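You operate a simulated robot arm through the tools that you are given. There is no shell and no other tool.

You are at the controls of a simulated robot arm. One attempt, no reset.

TASK
Fill the bore 2 lubricator cup to the figure on its label and put it back.
Fine: stand it on a seat of the filling bar; click the turret knob one shot at a time; stop before it bleeds. Set down upright: what you pick out.

It is judged by the outcome, as a careful person would: the job done as asked, and still so three seconds after it is handed in. It fails if anything else is knocked over, pushed out of place, dropped, spilled or broken.

THE ROBOT
A 7-joint arm with a two-finger parallel gripper, fixed in place. Base frame: the origin is on the floor under the middle of its stand, x ahead of it, y to its left, z up. Units: mm, rad, N and s.
With the tool pointing down near the work surface it reaches from about 420 to 920 mm from the base axis. Its first joint turns from -2.496 to 2.496 rad. Payload 3 kg.
Tool frame: the origin (TCP) lies between the finger pads and is the grasp point; the fingertips stand 30 mm ahead of it; z points along the fingers, y is the line along which they close. Largest opening 94 mm; finger width 28, thickness 10; the body of the gripper, 50 by 96 mm, starts 55 mm behind the TCP.
Orientation is that of the tool frame in the base frame, as a unit quaternion [x, y, z, w]. With the fingers straight down and closing along the base's y, the tool's x points along the base's -x, its y along +y and its z along -z.

THE INTERFACE
- The arm moves only by the tool servo_tool. Its argument "increments" is one flat list of numbers, 7 for each row, row after row: the shift along the tool's x, y, z in m, then the turn, a rotation vector about the tool's x, y, z in rad, then the finger opening in m, from 0 to 0.094. In form: [dx, dy, dz, ax, ay, az, gripper, dx, dy, dz, ax, ay, az, gripper, ...]. A call has 1 to 20 rows; each row is the pose to reach, as a shift and turn from the pose commanded when the call began, along the tool's axes at that moment. Rows are played at 5 a second. More than 50 mm and 0.15 rad between two rows, or a gripper value outside its range, and nothing of the call is played. Where a pose cannot be reached the arm comes as near as it can. A force on the tool above 40 N (or 10 N above the force at the start of the call, whichever is more), or a blocked arm, ends the call early, and 0.2 s more pass. Each finger travels about 72 mm/s and halts on what it meets, pressing with about 40 N; the grip force reading is that of the motor and also rises with nothing between the fingers. The clock runs only during rows and for 0.2 s after the last one: add rows that repeat a pose to give the fingers time. The reply holds the time, the measured pose of the TCP, the force on the tool along the base axes, the opening and the grip force, in the units named above and with some noise, with the torque about the TCP (base axes, N m) and any sound that the robot's microphone picked up, and new pictures: "show" is both (left out), scene, wrist or none.
- Cameras (640 x 400 px; columns grow to the right, rows downward): "scene" is fixed at [56.9, 504.7, 1390.9]; the picture's right is [-0.20, -0.98, 0.00], its down [-0.55, 0.11, -0.83] and it looks along [0.81, -0.17, -0.56] (base axes); focal length 360 px, centre (320, 200). "wrist" rides on the gripper at [76, 14, -102] in the tool frame; the picture's right is [-0.18, 0.98, 0.00], its down [-0.75, -0.14, -0.64] and it looks along [-0.63, -0.12, 0.77] (tool axes); focal length 243 px, centre (320, 200). There is no depth. A picture from a camera that has moved, and an enlarged one, comes with that camera's place and axes in the base frame and with its lens. The place of the scene camera against the robot may be out by one fixed shift of up to 12 mm in any direction.
- close_up(camera, box): a new picture of the part [left, top, right, bottom] of that camera's present view, enlarged. The clock stands still meanwhile.
- hand_in(): hands the job in; it is judged then, once.

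Places have to be worked out from the pictures, the camera data and where the tool is seen. Open the gripper and draw the arm clear of the work before you hand the job in, unless the task says otherwise.

The tools are called after "Emit:" as name(argument=value, ...) on one line, values as JSON. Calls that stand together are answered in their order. servo_tool: Moves the arm, as the interface text tells. Its arguments: {"type":"object","properties":{"increments":{"type":"array","items":{"type":"number"}},"show":{"type":"string","enum":["both","scene","wrist","none"]}},"required":["increments"]} The other tools are called the same way: close_up (camera, box) takes an enlarged picture of a part of a camera's view; hand_in () hands the job in.

At the start:

```text
clock: 0.0
position: [448.7, 392.7, 1139.6]
ee_rot: [0.0, 1.0, 0.0, 0.0]
contact_force: [-0.2, 0.1, -0.7]
wrist_torque: [0.01, 0.04, 0.0]
gripper_width: 94.1
grip_force: 0.1
```

scene: 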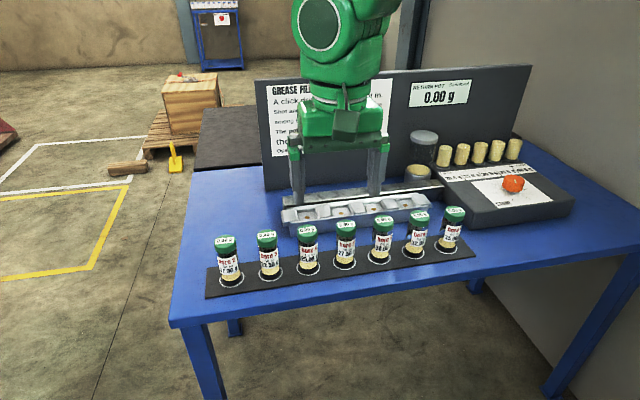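
wrist: 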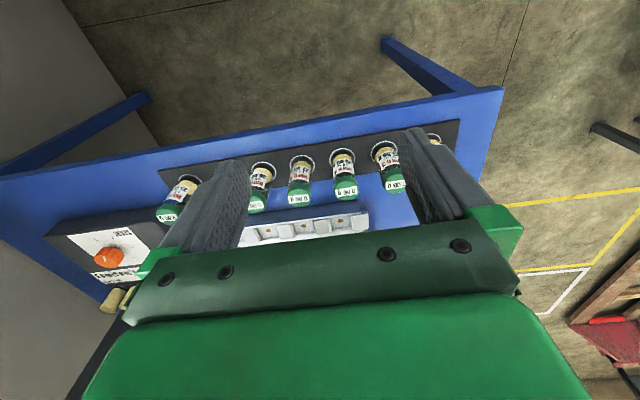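

I see a row of seven cups on a dark tray, a filling bar behind, a turret with an orange knob to the right, and notices on the panel. I take close-ups to read labels and notices before moving.

Emit:
close_up(camera="scene", box=[200, 200, 340, 300])

Emit:
close_up(camera="scene", box=[330, 190, 480, 290])

Emit:
close_up(camera="scene", box=[250, 70, 410, 190])

Emit:
close_up(camera="scene", box=[400, 70, 580, 230])

```text
4.00 times, centred on (270, 250) of scene
camera zoom: at [56.9, 504.7, 1390.9], right [-0.2, -0.98, 0.0], down [-0.55, 0.11, -0.83], along [0.81, -0.17, -0.56], focal length 1438 px, centre (520, 0)
```

zoom: 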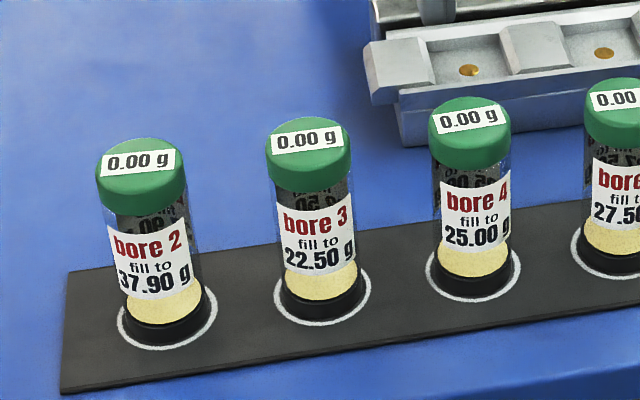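

```text
4.00 times, centred on (405, 240) of scene
camera zoom: at [56.9, 504.7, 1390.9], right [-0.2, -0.98, 0.0], down [-0.55, 0.11, -0.83], along [0.81, -0.17, -0.56], focal length 1438 px, centre (-20, 40)
```

zoom: 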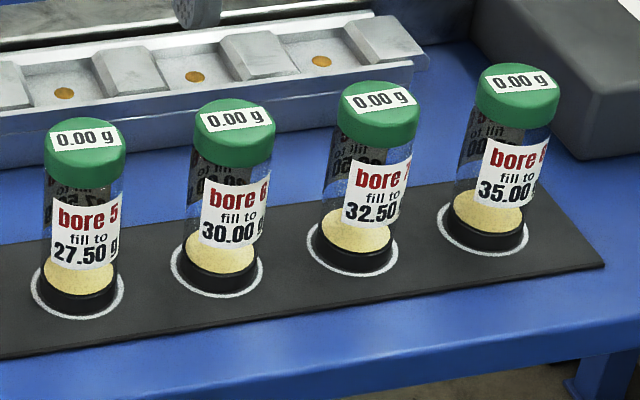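

```text
3.33 times, centred on (330, 130) of scene
camera zoom: at [56.9, 504.7, 1390.9], right [-0.2, -0.98, 0.0], down [-0.55, 0.11, -0.83], along [0.81, -0.17, -0.56], focal length 1198 px, centre (287, 433)
```

zoom: 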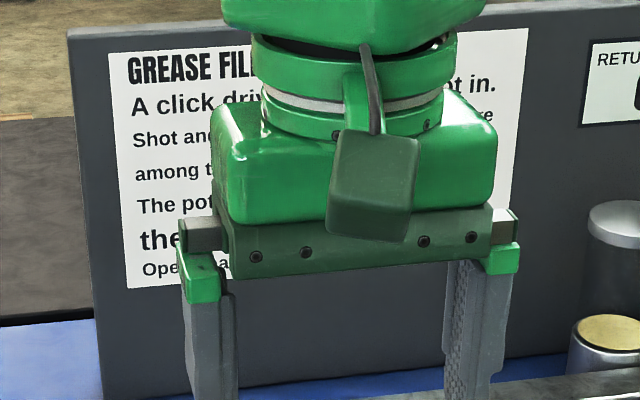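

```text
2.50 times, centred on (490, 150) of scene
camera zoom: at [56.9, 504.7, 1390.9], right [-0.2, -0.98, 0.0], down [-0.55, 0.11, -0.83], along [0.81, -0.17, -0.56], focal length 899 px, centre (-105, 325)
```

zoom: 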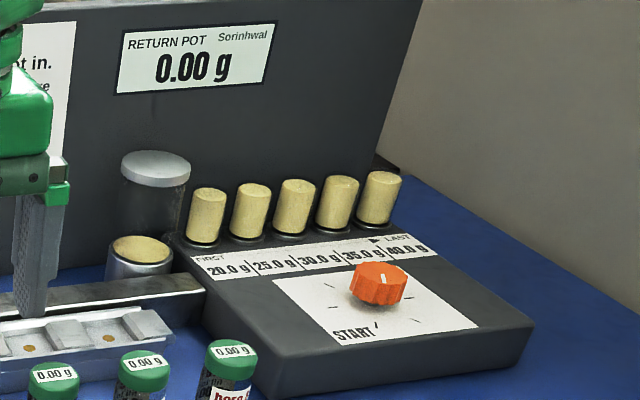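

The arm hides the notice on the panel. I move the tool left (+y), well above the table, so that I can read it.

Emit:
servo_tool(increments=[0, 0.04, 0, 0, 0, 0, 0.094, 0, 0.08, 0, 0, 0, 0, 0.094, 0, 0.12, 0, 0, 0, 0, 0.094, 0, 0.16, 0, 0, 0, 0, 0.094, 0, 0.2, 0, 0, 0, 0, 0.094, 0, 0.2, 0, 0, 0, 0, 0.094], show="both")

```text
clock: 1.4
position: [451.2, 593.5, 1137.9]
ee_rot: [0.0, 1.0, 0.0, 0.0]
contact_force: [-0.5, 0.1, 1.0]
wrist_torque: [-0.02, -0.02, 0.01]
gripper_width: 94.2
grip_force: 0.1
camera wrist: at [376.5, 608.3, 1241.1], right [0.18, 0.98, 0.0], down [0.75, -0.14, 0.64], along [0.63, -0.12, -0.77], focal length 243 px, centre (320, 200)
```

scene: 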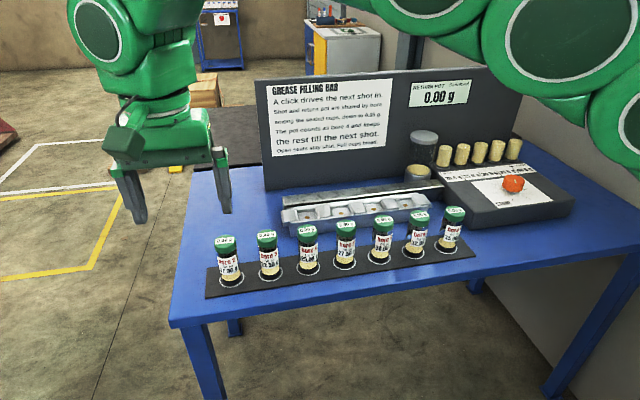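
wrist: 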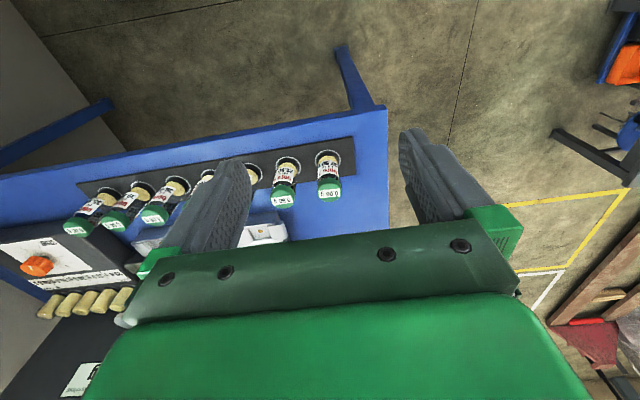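

The notice is now in view. I enlarge it, the turret and the bar.

Emit:
close_up(camera="scene", box=[260, 70, 400, 165])

Emit:
close_up(camera="scene", box=[430, 130, 580, 230])

Emit:
close_up(camera="scene", box=[270, 120, 450, 240])

Emit:
close_up(camera="scene", box=[400, 75, 480, 125])

```text
4.21 times, centred on (330, 118) of scene
camera zoom: at [56.9, 504.7, 1390.9], right [-0.2, -0.98, 0.0], down [-0.55, 0.11, -0.83], along [0.81, -0.17, -0.56], focal length 1514 px, centre (278, 547)
```

zoom: 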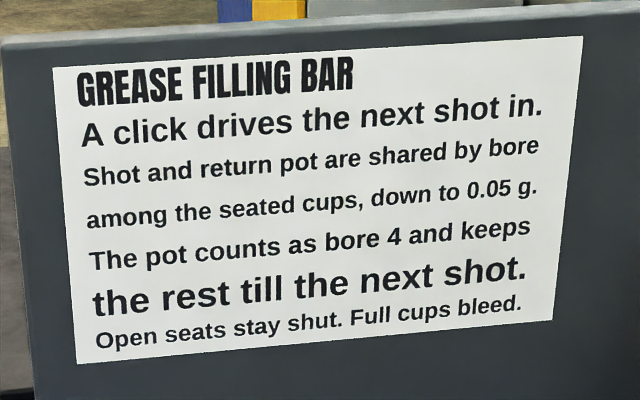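

```text
4.00 times, centred on (505, 180) of scene
camera zoom: at [56.9, 504.7, 1390.9], right [-0.2, -0.98, 0.0], down [-0.55, 0.11, -0.83], along [0.81, -0.17, -0.56], focal length 1438 px, centre (-420, 280)
```

zoom: 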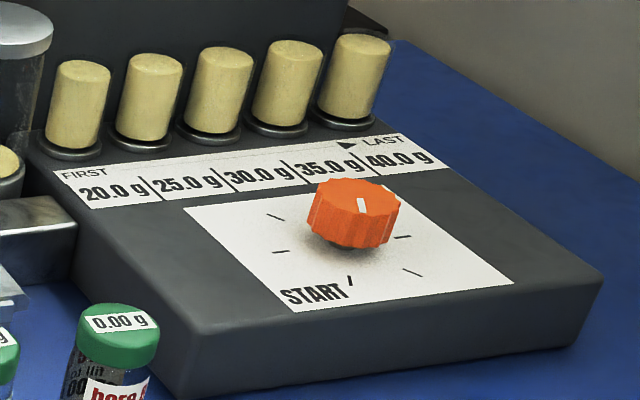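

```text
3.33 times, centred on (360, 180) of scene
camera zoom: at [56.9, 504.7, 1390.9], right [-0.2, -0.98, 0.0], down [-0.55, 0.11, -0.83], along [0.81, -0.17, -0.56], focal length 1198 px, centre (187, 267)
```

zoom: 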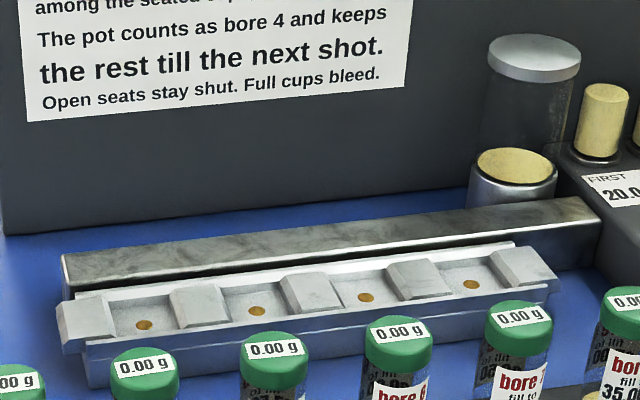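

```text
8.00 times, centred on (440, 100) of scene
camera zoom: at [56.9, 504.7, 1390.9], right [-0.2, -0.98, 0.0], down [-0.55, 0.11, -0.83], along [0.81, -0.17, -0.56], focal length 2876 px, centre (-640, 1000)
```

zoom: 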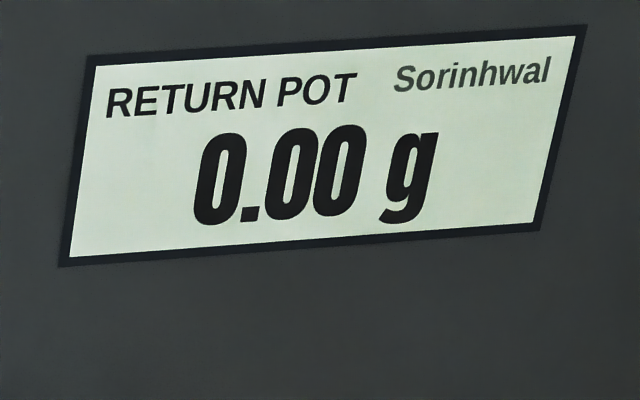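

The rule reads: each click adds the next shot to the pot, and it is shared by bore among the seated cups with the pot as bore 4, rounded down to 0.05 g. With bore 2 alone the cup takes a third each time:

| Shot | Cup gains | Cup total | Pot keeps |
|---|---|---|---|
| 20 g | 6.65 | 6.65 | 13.35 |
| 25 g | 12.75 | 19.40 | 25.60 |
| 30 g | 18.50 | 37.90 | 37.10 |

So I need exactly three clicks with bore 2 alone. From two views the cup stands near (612, 577), tray top near z 827 and lid top near 939. I move above it with the fingertips still well over the lid.

Emit:
servo_tool(increments=[-0.035, -0.003, 0.005, 0, 0, 0, 0.075, -0.07, -0.006, 0.015, 0, 0, 0, 0.075, -0.105, -0.01, 0.03, 0, 0, 0, 0.075, -0.14, -0.014, 0.05, 0, 0, 0, 0.075, -0.163, -0.016, 0.07, 0, 0, 0, 0.075, -0.163, -0.016, 0.07, 0, 0, 0, 0.075, -0.163, -0.016, 0.07, 0, 0, 0, 0.075], show="both")

```text
clock: 3.0
position: [614.0, 579.1, 1068.6]
ee_rot: [0.0, 1.0, 0.0, -0.001]
contact_force: [0.1, 1.0, 0.5]
wrist_torque: [0.02, 0.02, -0.01]
gripper_width: 75.2
grip_force: 0.1
camera wrist: at [539.0, 594.1, 1171.0], right [0.18, 0.98, 0.0], down [0.75, -0.14, 0.64], along [0.63, -0.12, -0.77], focal length 243 px, centre (320, 200)
```

scene: 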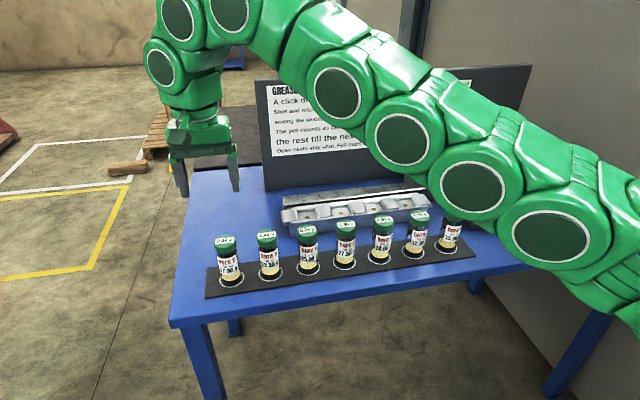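
wrist: 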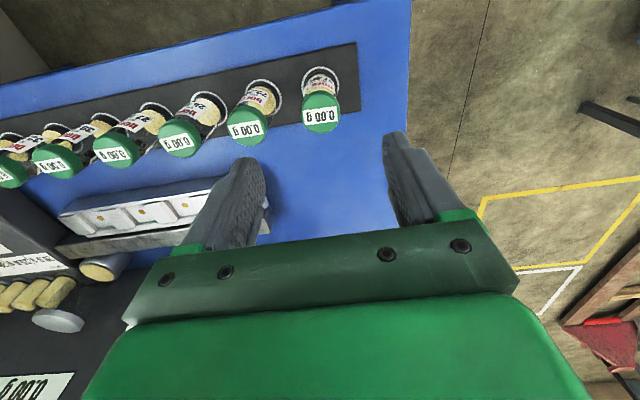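

The bore 2 cup is now in the wrist view near column 320. I enlarge it to locate the lid and the base ring precisely.

Emit:
close_up(camera="wrist", box=[200, 40, 440, 190])

Emit:
close_up(camera="wrist", box=[40, 150, 280, 300])

```text
2.67 times, centred on (320, 115) of wrist
camera zoom: at [539.0, 594.1, 1171.0], right [0.18, 0.98, 0.0], down [0.75, -0.14, 0.64], along [0.63, -0.12, -0.77], focal length 647 px, centre (320, 427)
```

zoom: 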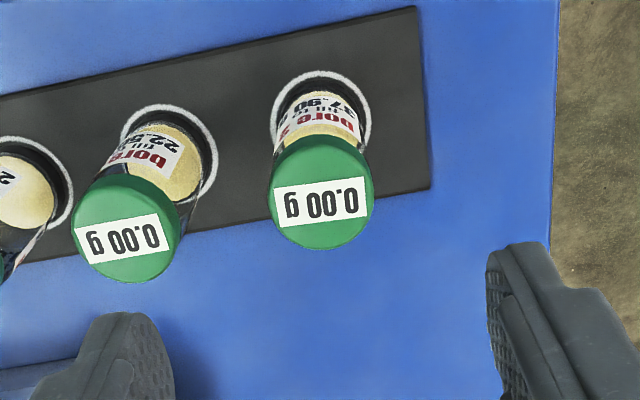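

```text
2.67 times, centred on (160, 225) of wrist
camera zoom: at [539.0, 594.1, 1171.0], right [0.18, 0.98, 0.0], down [0.75, -0.14, 0.64], along [0.63, -0.12, -0.77], focal length 647 px, centre (747, 133)
```

zoom: 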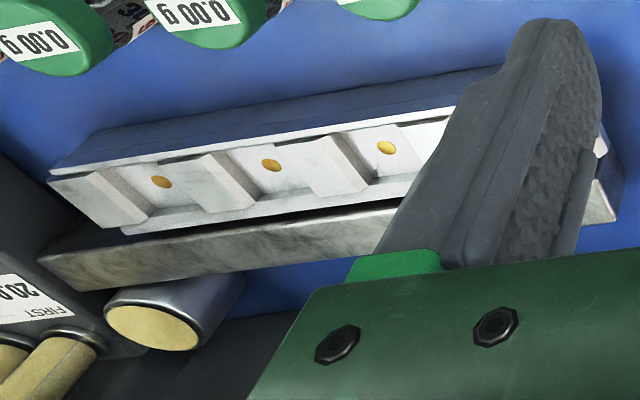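

To fix heights by parallax, I shift the tool 90 mm back toward the base at the same height and take another close look.

Emit:
servo_tool(increments=[0.03, 0, 0, 0, 0, 0, 0.075, 0.06, 0, 0, 0, 0, 0, 0.075, 0.09, 0, 0, 0, 0, 0, 0.075, 0.09, 0, 0, 0, 0, 0, 0.075, 0.09, 0, 0, 0, 0, 0, 0.075], show="wrist")

Emit:
close_up(camera="wrist", box=[200, 90, 440, 240])

```text
clock: 4.2
position: [524.1, 577.9, 1067.9]
ee_rot: [0.0, 1.0, 0.001, 0.0]
contact_force: [-0.4, 0.6, 1.1]
wrist_torque: [0.02, 0.01, -0.04]
gripper_width: 74.8
grip_force: 0.0
camera wrist: at [448.4, 593.5, 1169.7], right [0.18, 0.98, 0.0], down [0.75, -0.14, 0.64], along [0.63, -0.12, -0.77], focal length 243 px, centre (320, 200)
```

wrist: 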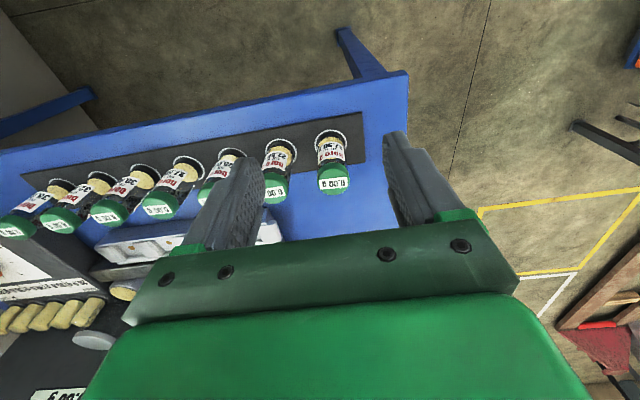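

```text
2.67 times, centred on (320, 165) of wrist
camera zoom: at [448.4, 593.5, 1169.7], right [0.18, 0.98, 0.0], down [0.75, -0.14, 0.64], along [0.63, -0.12, -0.77], focal length 647 px, centre (320, 293)
```

zoom: 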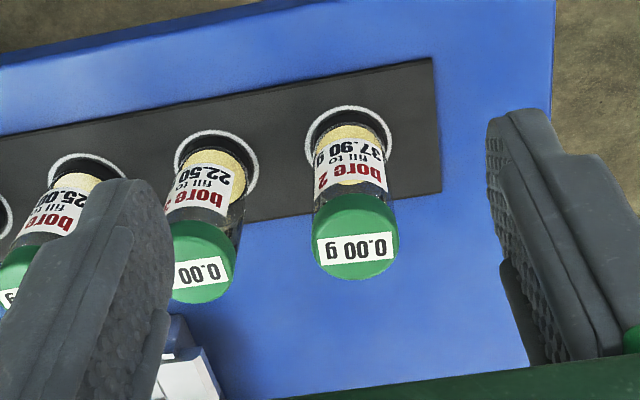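

Parallax puts the bore 2 cup at about x 632, y 575, with its base ring near z 813 and lid top near 912; the lid is about 42 mm wide. I move over it and down to TCP z 985, so the fingertips stay about 40 mm above the lid, and look again.

Emit:
servo_tool(increments=[-0.04, -0.001, 0, 0, 0, 0, 0.078, -0.08, -0.002, 0, 0, 0, 0, 0.078, -0.1085, -0.0028, 0.01, 0, 0, 0, 0.078, -0.1085, -0.0028, 0.045, 0, 0, 0, 0.078, -0.1085, -0.0028, 0.0835, 0, 0, 0, 0.078, -0.1085, -0.0028, 0.0835, 0, 0, 0, 0.078, -0.1085, -0.0028, 0.0835, 0, 0, 0, 0.078], show="both")

Emit:
close_up(camera="wrist", box=[220, 0, 420, 125])

Emit:
close_up(camera="scene", box=[150, 130, 310, 300])

```text
clock: 5.8
position: [628.6, 574.2, 985.3]
ee_rot: [0.0, 1.0, 0.001, 0.0]
contact_force: [0.4, -0.7, 0.6]
wrist_torque: [0.0, 0.0, 0.01]
gripper_width: 78.1
grip_force: 0.1
camera wrist: at [554.3, 590.2, 1087.7], right [0.18, 0.98, 0.0], down [0.75, -0.14, 0.64], along [0.63, -0.12, -0.77], focal length 243 px, centre (320, 200)
```

scene: 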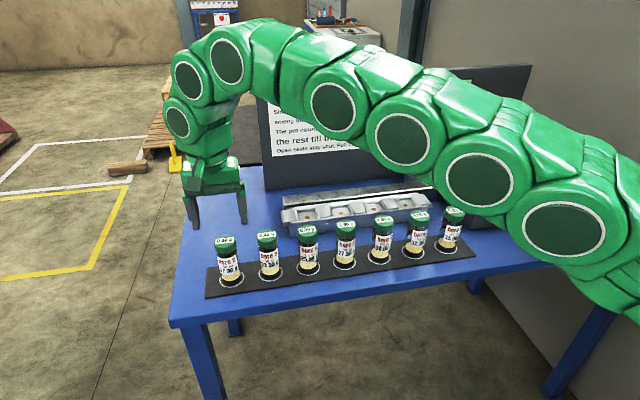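
wrist: 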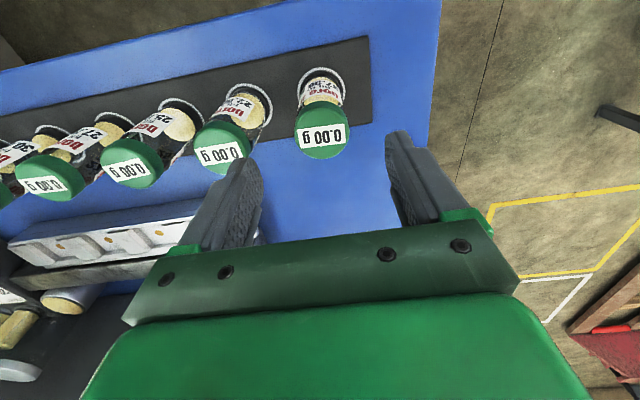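

```text
3.20 times, centred on (320, 62) of wrist
camera zoom: at [554.3, 590.2, 1087.7], right [0.18, 0.98, 0.0], down [0.75, -0.14, 0.64], along [0.63, -0.12, -0.77], focal length 776 px, centre (320, 640)
```

zoom: 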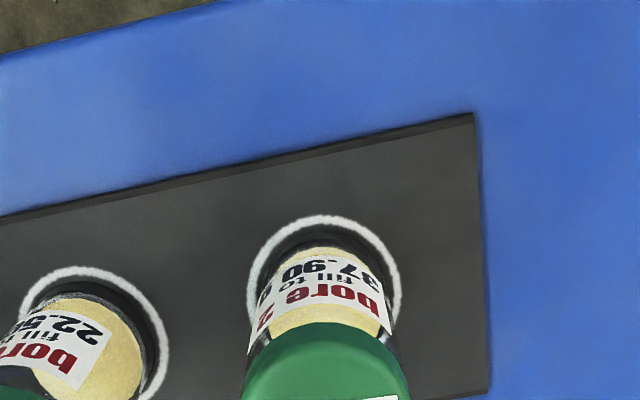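

```text
2.35 times, centred on (230, 215) of scene
camera zoom: at [56.9, 504.7, 1390.9], right [-0.2, -0.98, 0.0], down [-0.55, 0.11, -0.83], along [0.81, -0.17, -0.56], focal length 846 px, centre (532, 165)
```

zoom: 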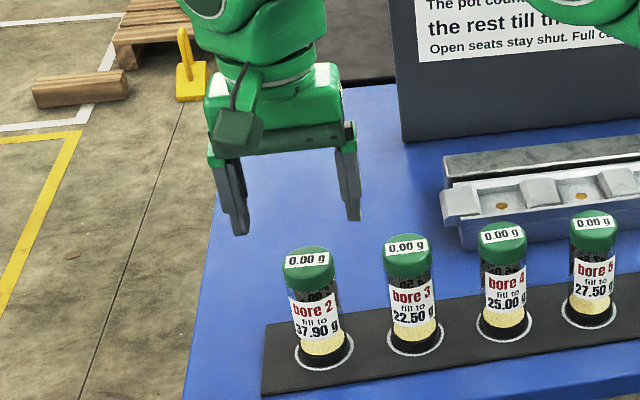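

The lid is centred in column, but I need its row precisely to check x. I enlarge that patch.

Emit:
close_up(camera="wrist", box=[256, 60, 384, 180])

```text
3.33 times, centred on (320, 120) of wrist
camera zoom: at [554.3, 590.2, 1087.7], right [0.18, 0.98, 0.0], down [0.75, -0.14, 0.64], along [0.63, -0.12, -0.77], focal length 809 px, centre (320, 467)
```

zoom: 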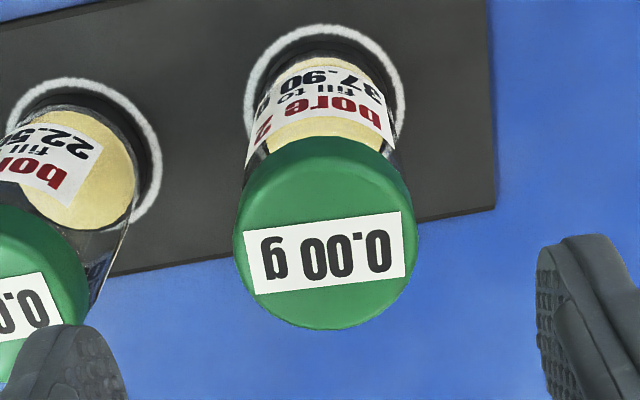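

The lid sits within 2–3 mm of the tool axis (offset about +1 to +2 mm in x, +1 mm in y), with its top near z 914. I descend straight to TCP z 880 with the fingers at 78 mm, on either side of the body, then look before closing.

Emit:
servo_tool(increments=[-0.001, 0.0005, 0.02, 0, 0, 0, 0.078, -0.001, 0.0005, 0.04, 0, 0, 0, 0.078, -0.001, 0.0005, 0.06, 0, 0, 0, 0.078, -0.001, 0.0005, 0.08, 0, 0, 0, 0.078, -0.001, 0.0005, 0.095, 0, 0, 0, 0.078, -0.001, 0.0005, 0.105, 0, 0, 0, 0.078, -0.001, 0.0005, 0.105, 0, 0, 0, 0.078, -0.001, 0.0005, 0.105, 0, 0, 0, 0.078], show="both")

Emit:
close_up(camera="scene", box=[170, 160, 310, 300])

```text
clock: 7.6
position: [630.3, 574.7, 880.5]
ee_rot: [-0.001, 1.0, 0.0, 0.0]
contact_force: [-0.6, 0.1, 0.4]
wrist_torque: [-0.01, 0.01, 0.02]
gripper_width: 78.2
grip_force: 0.1
camera wrist: at [555.6, 590.7, 983.7], right [0.18, 0.98, 0.0], down [0.75, -0.14, 0.64], along [0.63, -0.12, -0.77], focal length 243 px, centre (320, 200)
```

scene: 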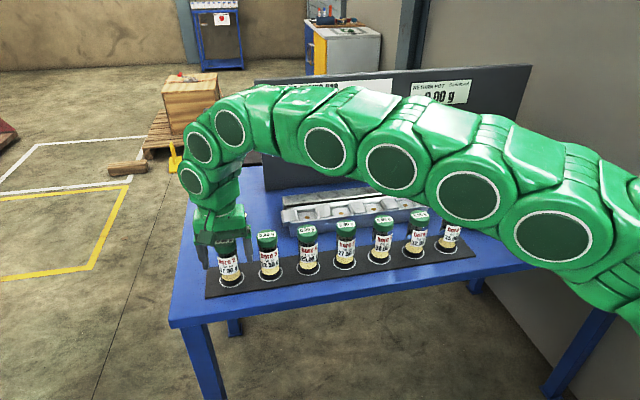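
wrist: 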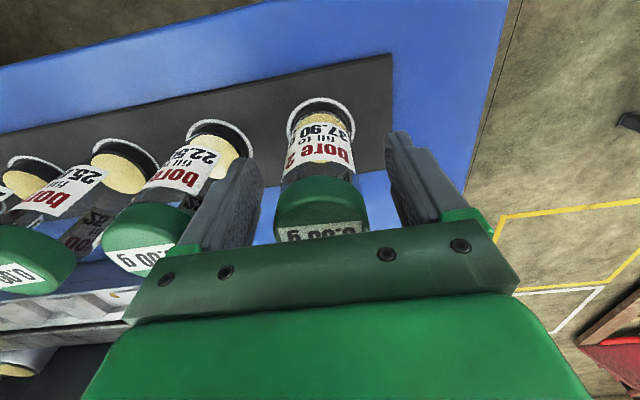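

```text
2.86 times, centred on (240, 230) of scene
camera zoom: at [56.9, 504.7, 1390.9], right [-0.2, -0.98, 0.0], down [-0.55, 0.11, -0.83], along [0.81, -0.17, -0.56], focal length 1027 px, centre (549, 114)
```

zoom: 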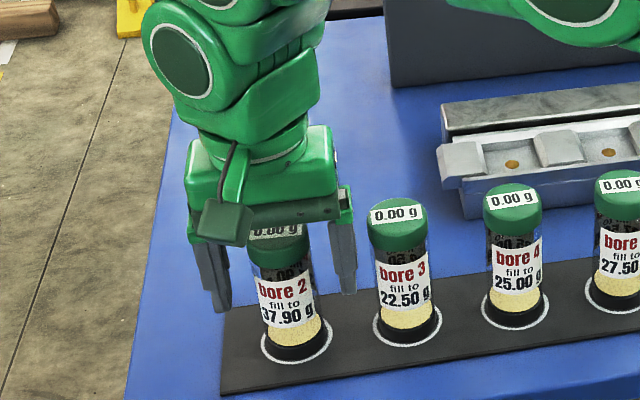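

The cup stands centred between the fingers with free space to the next cup. I close on the body and wait for the fingers to settle.

Emit:
servo_tool(increments=[0, 0, 0, 0, 0, 0, 0.06, 0, 0, 0, 0, 0, 0, 0.045, 0, 0, 0, 0, 0, 0, 0.03, 0, 0, 0, 0, 0, 0, 0.02, 0, 0, 0, 0, 0, 0, 0.02], show="both")

Emit:
close_up(camera="wrist", box=[240, 70, 400, 240])

```text
clock: 8.8
position: [630.2, 574.6, 880.6]
ee_rot: [0.001, 1.0, 0.0, 0.0]
contact_force: [-0.3, 0.3, 0.7]
wrist_torque: [0.02, -0.01, -0.01]
gripper_width: 44.4
grip_force: 39.9
camera wrist: at [555.5, 590.7, 983.8], right [0.18, 0.98, 0.0], down [0.75, -0.14, 0.64], along [0.63, -0.12, -0.77], focal length 243 px, centre (320, 200)
```

scene: 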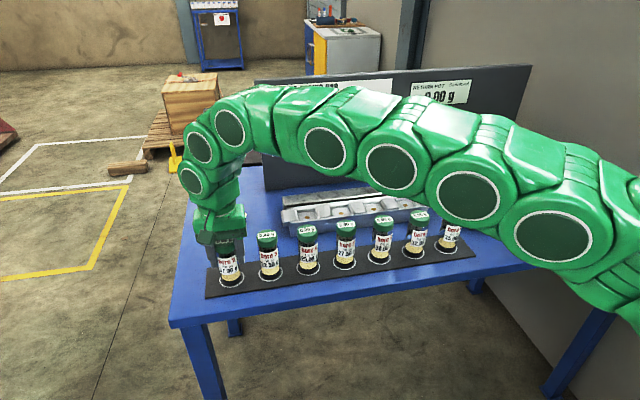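
wrist: 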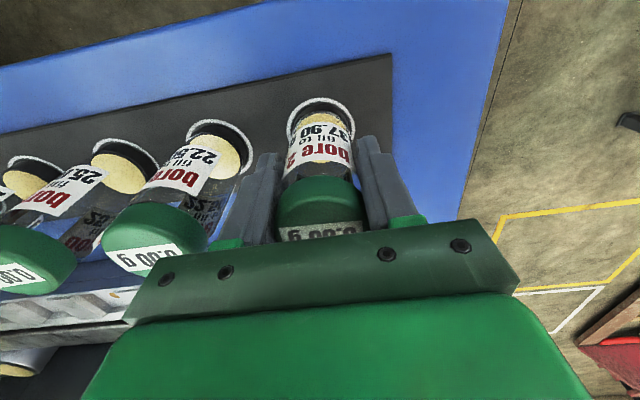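

```text
2.35 times, centred on (320, 155) of wrist
camera zoom: at [555.5, 590.7, 983.8], right [0.18, 0.98, 0.0], down [0.75, -0.14, 0.64], along [0.63, -0.12, -0.77], focal length 571 px, centre (320, 306)
```

zoom: 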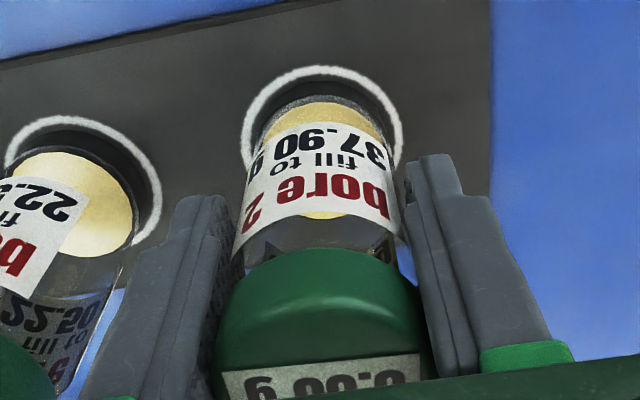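

The grip holds at 44 mm with 40 N. I lift the cup straight up 150 mm, which puts its base well above the other lids, and watch the pictures.

Emit:
servo_tool(increments=[0, 0, -0.005, 0, 0, 0, 0.02, 0, 0, -0.02, 0, 0, 0, 0.02, 0, 0, -0.045, 0, 0, 0, 0.02, 0, 0, -0.075, 0, 0, 0, 0.02, 0, 0, -0.105, 0, 0, 0, 0.02, 0, 0, -0.135, 0, 0, 0, 0.02, 0, 0, -0.15, 0, 0, 0, 0.02, 0, 0, -0.15, 0, 0, 0, 0.02], show="both")

Emit:
close_up(camera="wrist", box=[0, 140, 260, 310])

Emit:
close_up(camera="wrist", box=[240, 40, 400, 240])

```text
clock: 10.6
position: [632.7, 574.2, 1031.0]
ee_rot: [0.0, 1.0, 0.001, 0.0]
contact_force: [0.0, -0.1, -0.5]
wrist_torque: [0.0, 0.02, 0.02]
gripper_width: 44.4
grip_force: 40.3
camera wrist: at [557.2, 590.4, 1133.6], right [0.18, 0.98, 0.0], down [0.75, -0.14, 0.64], along [0.63, -0.12, -0.77], focal length 243 px, centre (320, 200)
```

scene: 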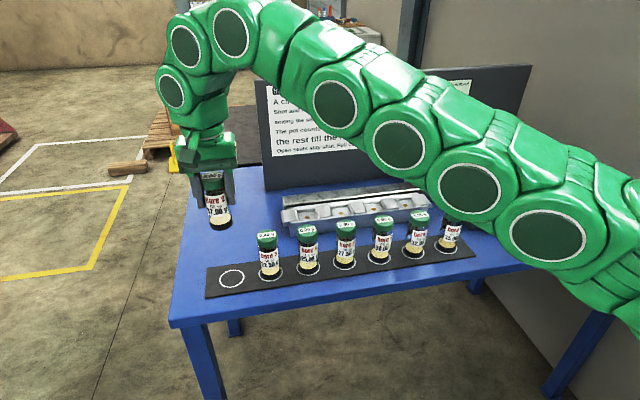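
wrist: 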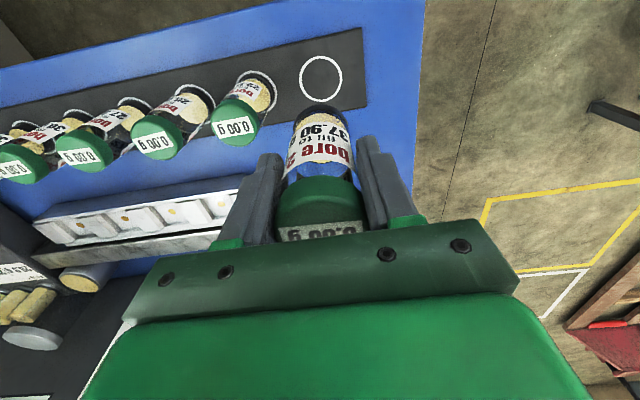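

```text
2.35 times, centred on (130, 225) of wrist
camera zoom: at [557.2, 590.4, 1133.6], right [0.18, 0.98, 0.0], down [0.75, -0.14, 0.64], along [0.63, -0.12, -0.77], focal length 571 px, centre (767, 141)
```

zoom: 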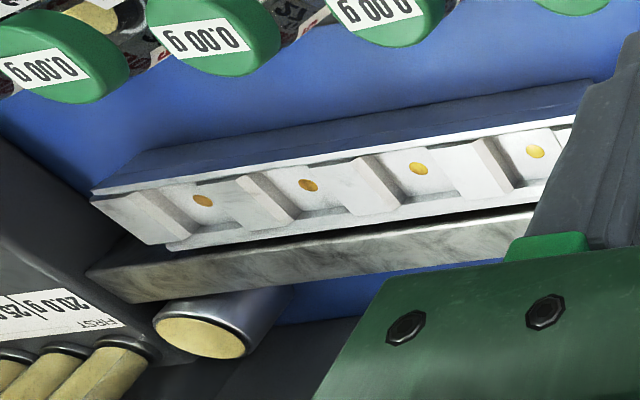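

```text
2.00 times, centred on (320, 140) of wrist
camera zoom: at [557.2, 590.4, 1133.6], right [0.18, 0.98, 0.0], down [0.75, -0.14, 0.64], along [0.63, -0.12, -0.77], focal length 485 px, centre (320, 320)
```

zoom: 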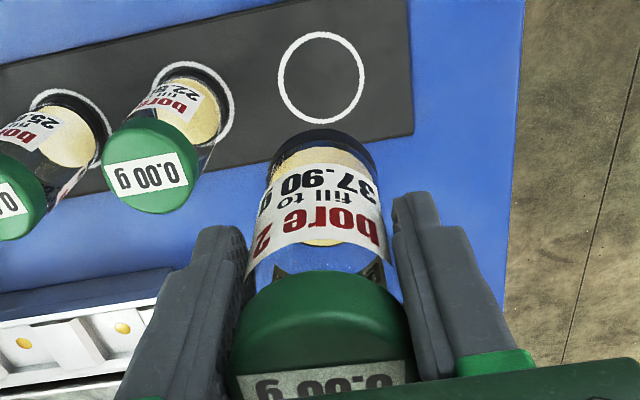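

The empty ring confirms the cup's home at about (632, 577), and the cup hangs upright. Seat 1 of the bar lies near (775, 390). I carry the cup there at this height, over the other lids, and look down at the seat.

Emit:
servo_tool(increments=[-0.01, -0.013, 0, 0, 0, 0, 0.02, -0.03, -0.04, 0, 0, 0, 0, 0.02, -0.055, -0.0725, 0, 0, 0, 0, 0.02, -0.08, -0.105, 0, 0, 0, 0, 0.02, -0.105, -0.138, 0, 0, 0, 0, 0.02, -0.125, -0.165, 0, 0, 0, 0, 0.02, -0.14, -0.1845, 0, 0, 0, 0, 0.02, -0.14, -0.1845, 0, 0, 0, 0, 0.02, -0.14, -0.1845, 0, 0, 0, 0, 0.02], show="both")

Emit:
close_up(camera="wrist", box=[220, 20, 420, 145])

Emit:
close_up(camera="scene", box=[240, 80, 440, 240])

```text
clock: 12.6
position: [773.5, 391.0, 1029.0]
ee_rot: [0.001, 1.0, 0.0, 0.0]
contact_force: [-0.5, 0.8, -1.1]
wrist_torque: [0.01, 0.02, 0.0]
gripper_width: 44.4
grip_force: 40.1
camera wrist: at [697.2, 406.3, 1131.8], right [0.18, 0.98, 0.0], down [0.75, -0.14, 0.64], along [0.63, -0.12, -0.77], focal length 243 px, centre (320, 200)
```

scene: 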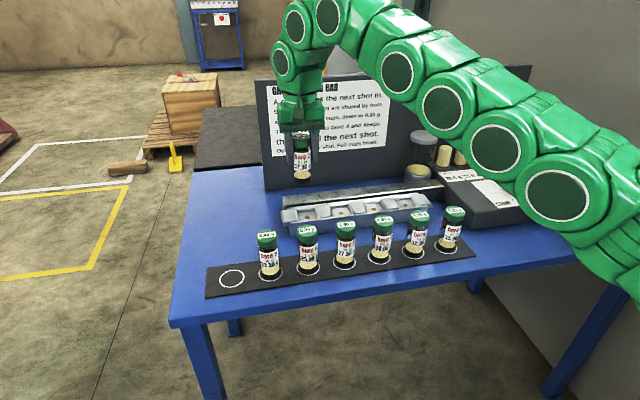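
wrist: 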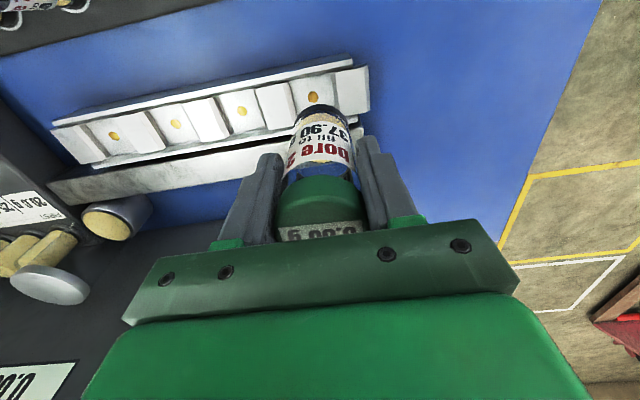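

```text
3.20 times, centred on (320, 82) of wrist
camera zoom: at [697.2, 406.3, 1131.8], right [0.18, 0.98, 0.0], down [0.75, -0.14, 0.64], along [0.63, -0.12, -0.77], focal length 776 px, centre (320, 576)
```

zoom: 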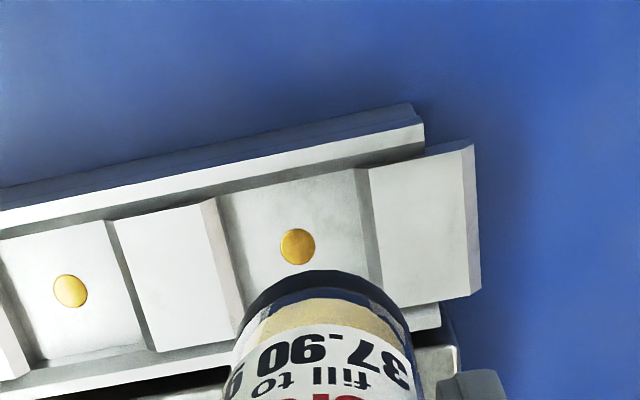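

```text
2.50 times, centred on (340, 160) of scene
camera zoom: at [56.9, 504.7, 1390.9], right [-0.2, -0.98, 0.0], down [-0.55, 0.11, -0.83], along [0.81, -0.17, -0.56], focal length 899 px, centre (270, 300)
```

zoom: 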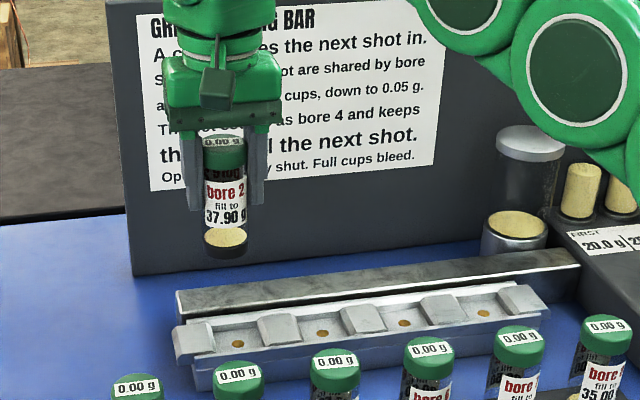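

Comparing two wrist views gives seat 1's nozzle at about (786.5, 380.6, 829), with a recess roughly 51 by 48 mm around it for the 44 mm cup. I shift over it and come down to TCP z 960 (cup base near 894), then check the alignment again.

Emit:
servo_tool(increments=[-0.0135, -0.0104, 0, 0, 0, 0, 0.02, -0.0135, -0.0104, 0.02, 0, 0, 0, 0.02, -0.0135, -0.0104, 0.045, 0, 0, 0, 0.02, -0.0135, -0.0104, 0.07, 0, 0, 0, 0.02, -0.0135, -0.0104, 0.07, 0, 0, 0, 0.02, -0.0135, -0.0104, 0.07, 0, 0, 0, 0.02], show="both")

Emit:
close_up(camera="wrist", box=[220, 20, 420, 145])

Emit:
close_up(camera="scene", box=[260, 140, 380, 240])

```text
clock: 14.0
position: [785.8, 378.4, 958.7]
ee_rot: [0.0, 1.0, 0.0, 0.0]
contact_force: [0.1, 0.2, 0.3]
wrist_torque: [0.02, -0.01, 0.0]
gripper_width: 44.6
grip_force: 39.8
camera wrist: at [710.4, 394.3, 1062.0], right [0.18, 0.98, 0.0], down [0.75, -0.14, 0.64], along [0.63, -0.12, -0.77], focal length 243 px, centre (320, 200)
```

scene: 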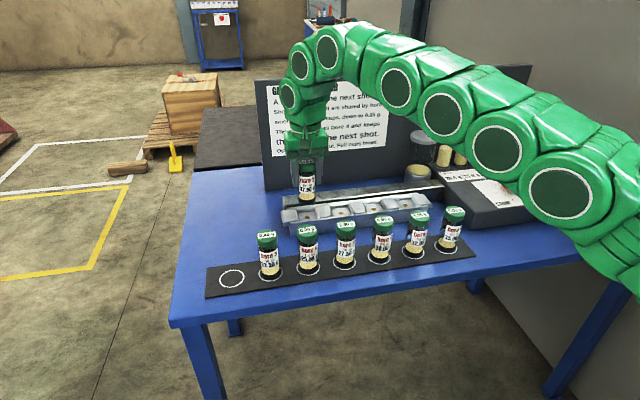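
wrist: 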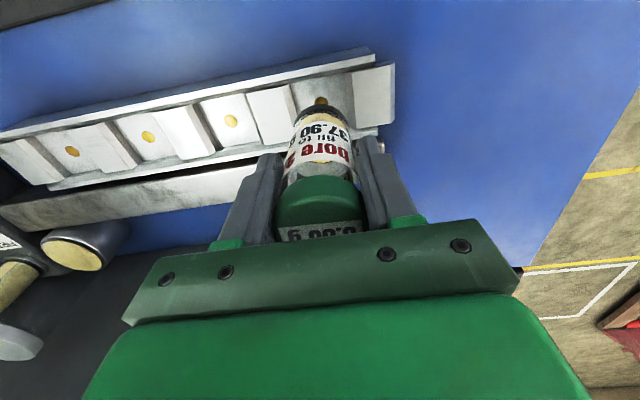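

```text
3.20 times, centred on (320, 82) of wrist
camera zoom: at [710.4, 394.3, 1062.0], right [0.18, 0.98, 0.0], down [0.75, -0.14, 0.64], along [0.63, -0.12, -0.77], focal length 776 px, centre (320, 576)
```

zoom: 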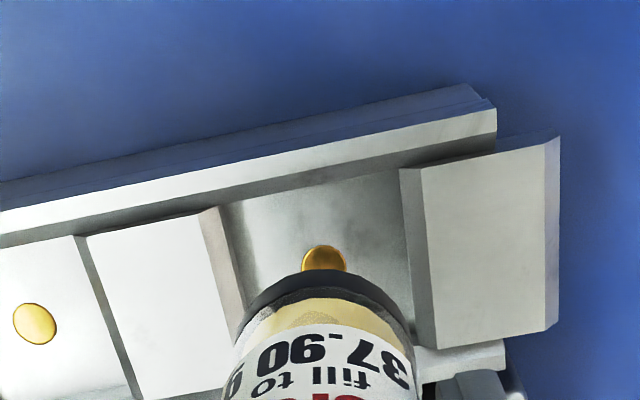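

```text
4.00 times, centred on (320, 190) of scene
camera zoom: at [56.9, 504.7, 1390.9], right [-0.2, -0.98, 0.0], down [-0.55, 0.11, -0.83], along [0.81, -0.17, -0.56], focal length 1438 px, centre (320, 240)
```

zoom: 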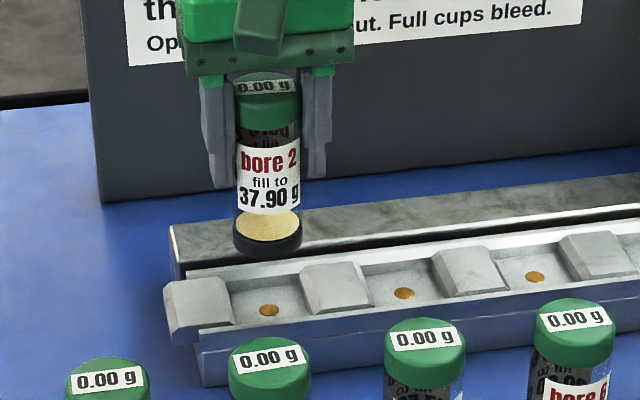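

Nozzle 1 shows about 1 mm to the +y side of the cup axis; x agrees. Before lowering I enlarge the seats further to understand the recess shape, meaning its front lip and block heights.

Emit:
close_up(camera="scene", box=[278, 195, 358, 240])

Emit:
close_up(camera="wrist", box=[190, 60, 310, 160])

Emit:
close_up(camera="wrist", box=[280, 50, 400, 140])

```text
8.00 times, centred on (318, 218) of scene
camera zoom: at [56.9, 504.7, 1390.9], right [-0.2, -0.98, 0.0], down [-0.55, 0.11, -0.83], along [0.81, -0.17, -0.56], focal length 2876 px, centre (336, 60)
```

zoom: 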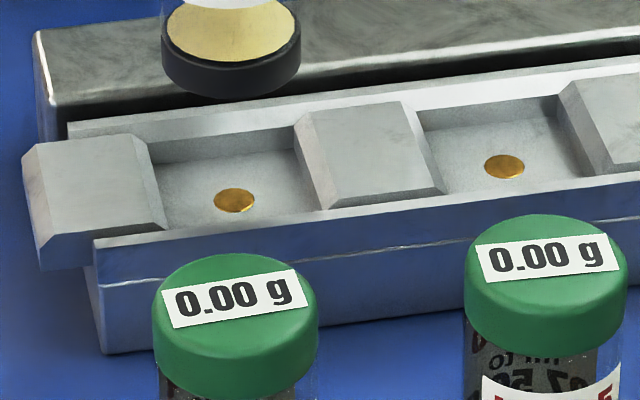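

```text
4.00 times, centred on (250, 110) of wrist
camera zoom: at [710.4, 394.3, 1062.0], right [0.18, 0.98, 0.0], down [0.75, -0.14, 0.64], along [0.63, -0.12, -0.77], focal length 970 px, centre (600, 560)
```

zoom: 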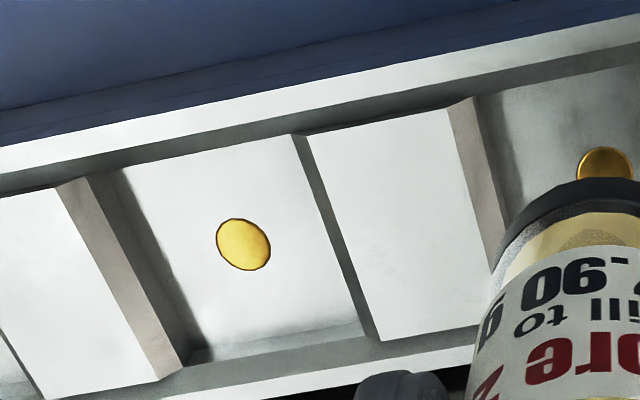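

```text
4.44 times, centred on (340, 95) of wrist
camera zoom: at [710.4, 394.3, 1062.0], right [0.18, 0.98, 0.0], down [0.75, -0.14, 0.64], along [0.63, -0.12, -0.77], focal length 1078 px, centre (231, 667)
```

zoom: 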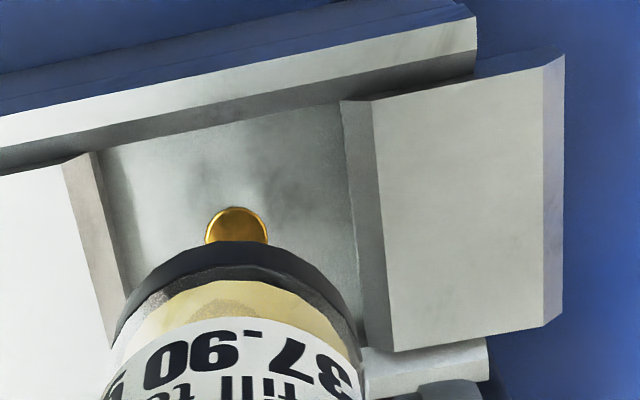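

The seat is a recess with sloping guide faces on the blocks and both rails, and its floor extends about ±24 mm in x and ±26 mm in y around the nozzle. I nudge 1 mm in +y and lower to TCP z 910, so the base is just above the block tops, and check again.

Emit:
servo_tool(increments=[0, 0.001, 0.01, 0, 0, 0, 0.02, 0, 0.001, 0.025, 0, 0, 0, 0.02, 0, 0.001, 0.04, 0, 0, 0, 0.02, 0, 0.001, 0.05, 0, 0, 0, 0.02, 0, 0.001, 0.05, 0, 0, 0, 0.02, 0, 0.001, 0.05, 0, 0, 0, 0.02], show="both")

Emit:
close_up(camera="wrist", box=[220, 20, 420, 160])

Emit:
close_up(camera="scene", box=[270, 160, 370, 240])

```text
clock: 15.4
position: [785.0, 381.7, 909.6]
ee_rot: [0.0, 1.0, -0.001, 0.0]
contact_force: [0.5, -0.2, -0.6]
wrist_torque: [-0.02, 0.02, 0.0]
gripper_width: 43.7
grip_force: 40.3
camera wrist: at [710.5, 396.1, 1012.8], right [0.18, 0.98, 0.0], down [0.75, -0.14, 0.64], along [0.63, -0.12, -0.77], focal length 243 px, centre (320, 200)
```

scene: 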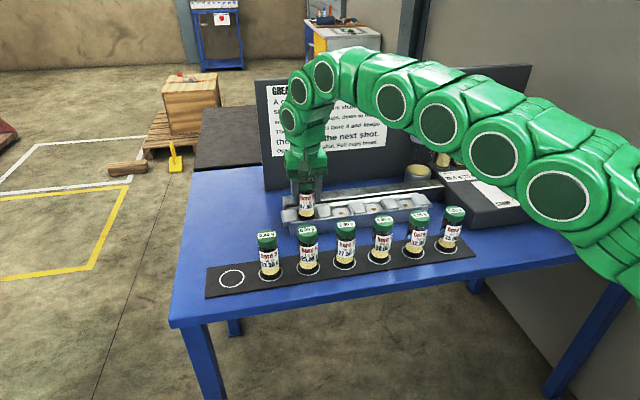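
wrist: 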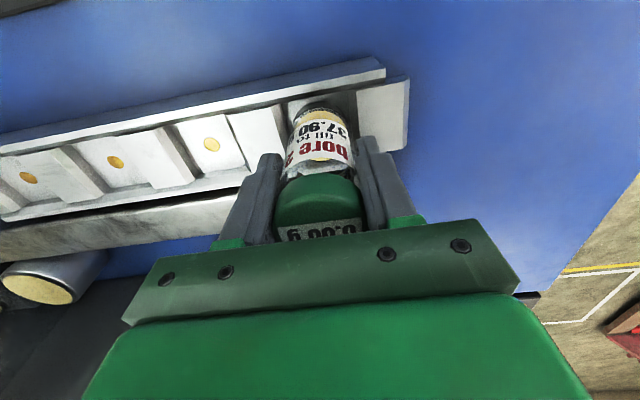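

```text
2.86 times, centred on (320, 90) of wrist
camera zoom: at [710.5, 396.1, 1012.8], right [0.18, 0.98, 0.0], down [0.75, -0.14, 0.64], along [0.63, -0.12, -0.77], focal length 693 px, centre (320, 514)
```

zoom: 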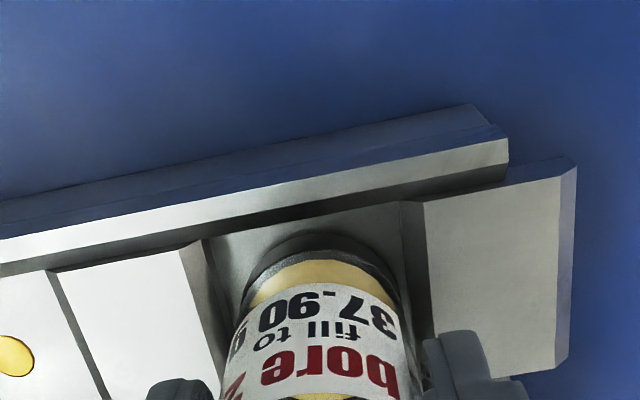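

```text
5.00 times, centred on (320, 200) of scene
camera zoom: at [56.9, 504.7, 1390.9], right [-0.2, -0.98, 0.0], down [-0.55, 0.11, -0.83], along [0.81, -0.17, -0.56], focal length 1797 px, centre (320, 200)
```

zoom: 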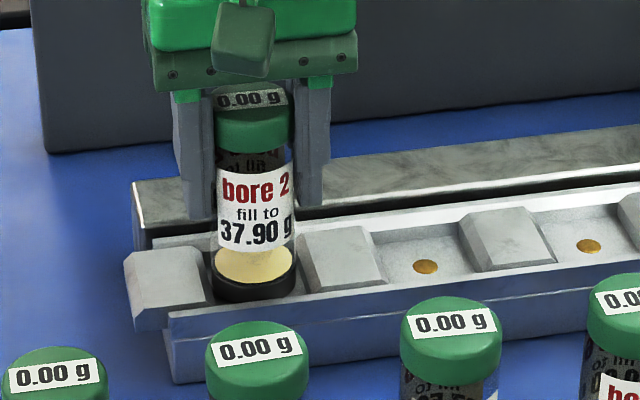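

The base looks centred in the recess. I lower in small steps, watching the force for touch-down.

Emit:
servo_tool(increments=[0, 0, 0.002, 0, 0, 0, 0.02, 0, 0, 0.004, 0, 0, 0, 0.02, 0, 0, 0.006, 0, 0, 0, 0.02, 0, 0, 0.008, 0, 0, 0, 0.02, 0, 0, 0.01, 0, 0, 0, 0.02, 0, 0, 0.012, 0, 0, 0, 0.02, 0, 0, 0.012, 0, 0, 0, 0.02], show="wrist")

Emit:
close_up(camera="scene", box=[270, 160, 370, 240])

```text
clock: 17.0
position: [785.0, 380.4, 898.8]
ee_rot: [0.0, 1.0, 0.0, 0.0]
contact_force: [7.5, 1.7, 24.2]
wrist_torque: [0.31, -0.13, -0.02]
gripper_width: 43.3
grip_force: 40.2
camera wrist: at [710.0, 395.6, 1001.8], right [0.18, 0.98, 0.0], down [0.75, -0.14, 0.64], along [0.63, -0.12, -0.77], focal length 243 px, centre (320, 200)
```

wrist: 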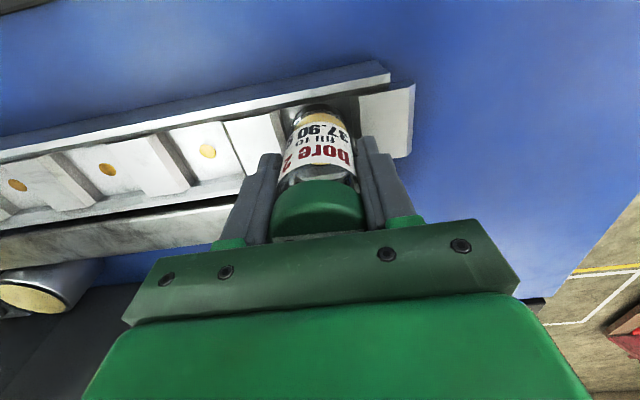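

```text
5.00 times, centred on (320, 200) of scene
camera zoom: at [56.9, 504.7, 1390.9], right [-0.2, -0.98, 0.0], down [-0.55, 0.11, -0.83], along [0.81, -0.17, -0.56], focal length 1797 px, centre (320, 200)
```

zoom: 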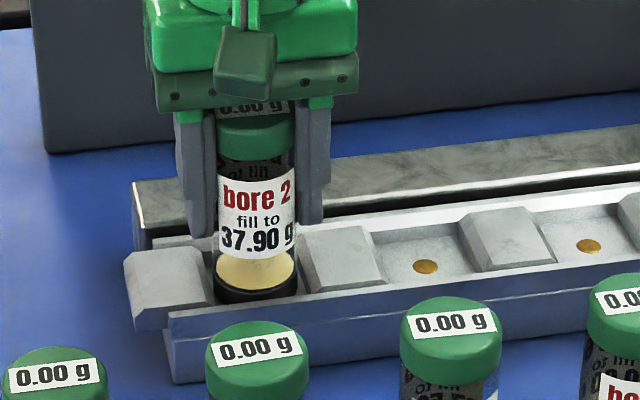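

The force shows contact: 24 N up, with a 7.5 N push in +x. The cup may be resting on the front rail's slope rather than the floor, and it has slid up a little between the fingers. I look closer before doing anything else.

Emit:
close_up(camera="wrist", box=[250, 60, 410, 160])

Emit:
close_up(camera="scene", box=[290, 185, 350, 225])

```text
4.00 times, centred on (330, 110) of wrist
camera zoom: at [710.0, 395.6, 1001.8], right [0.18, 0.98, 0.0], down [0.75, -0.14, 0.64], along [0.63, -0.12, -0.77], focal length 970 px, centre (280, 560)
```

zoom: 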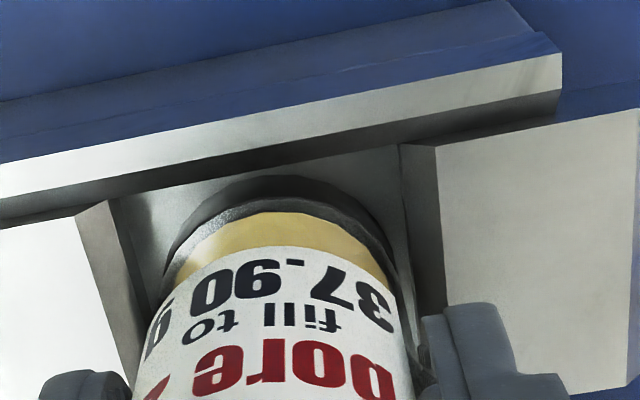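

```text
10.00 times, centred on (320, 205) of scene
camera zoom: at [56.9, 504.7, 1390.9], right [-0.2, -0.98, 0.0], down [-0.55, 0.11, -0.83], along [0.81, -0.17, -0.56], focal length 3595 px, centre (320, 150)
```

zoom: 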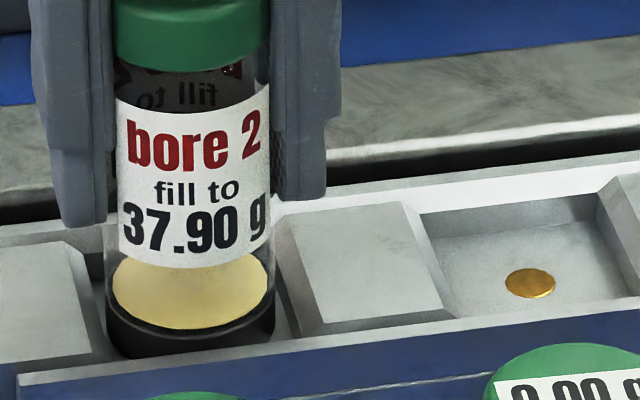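

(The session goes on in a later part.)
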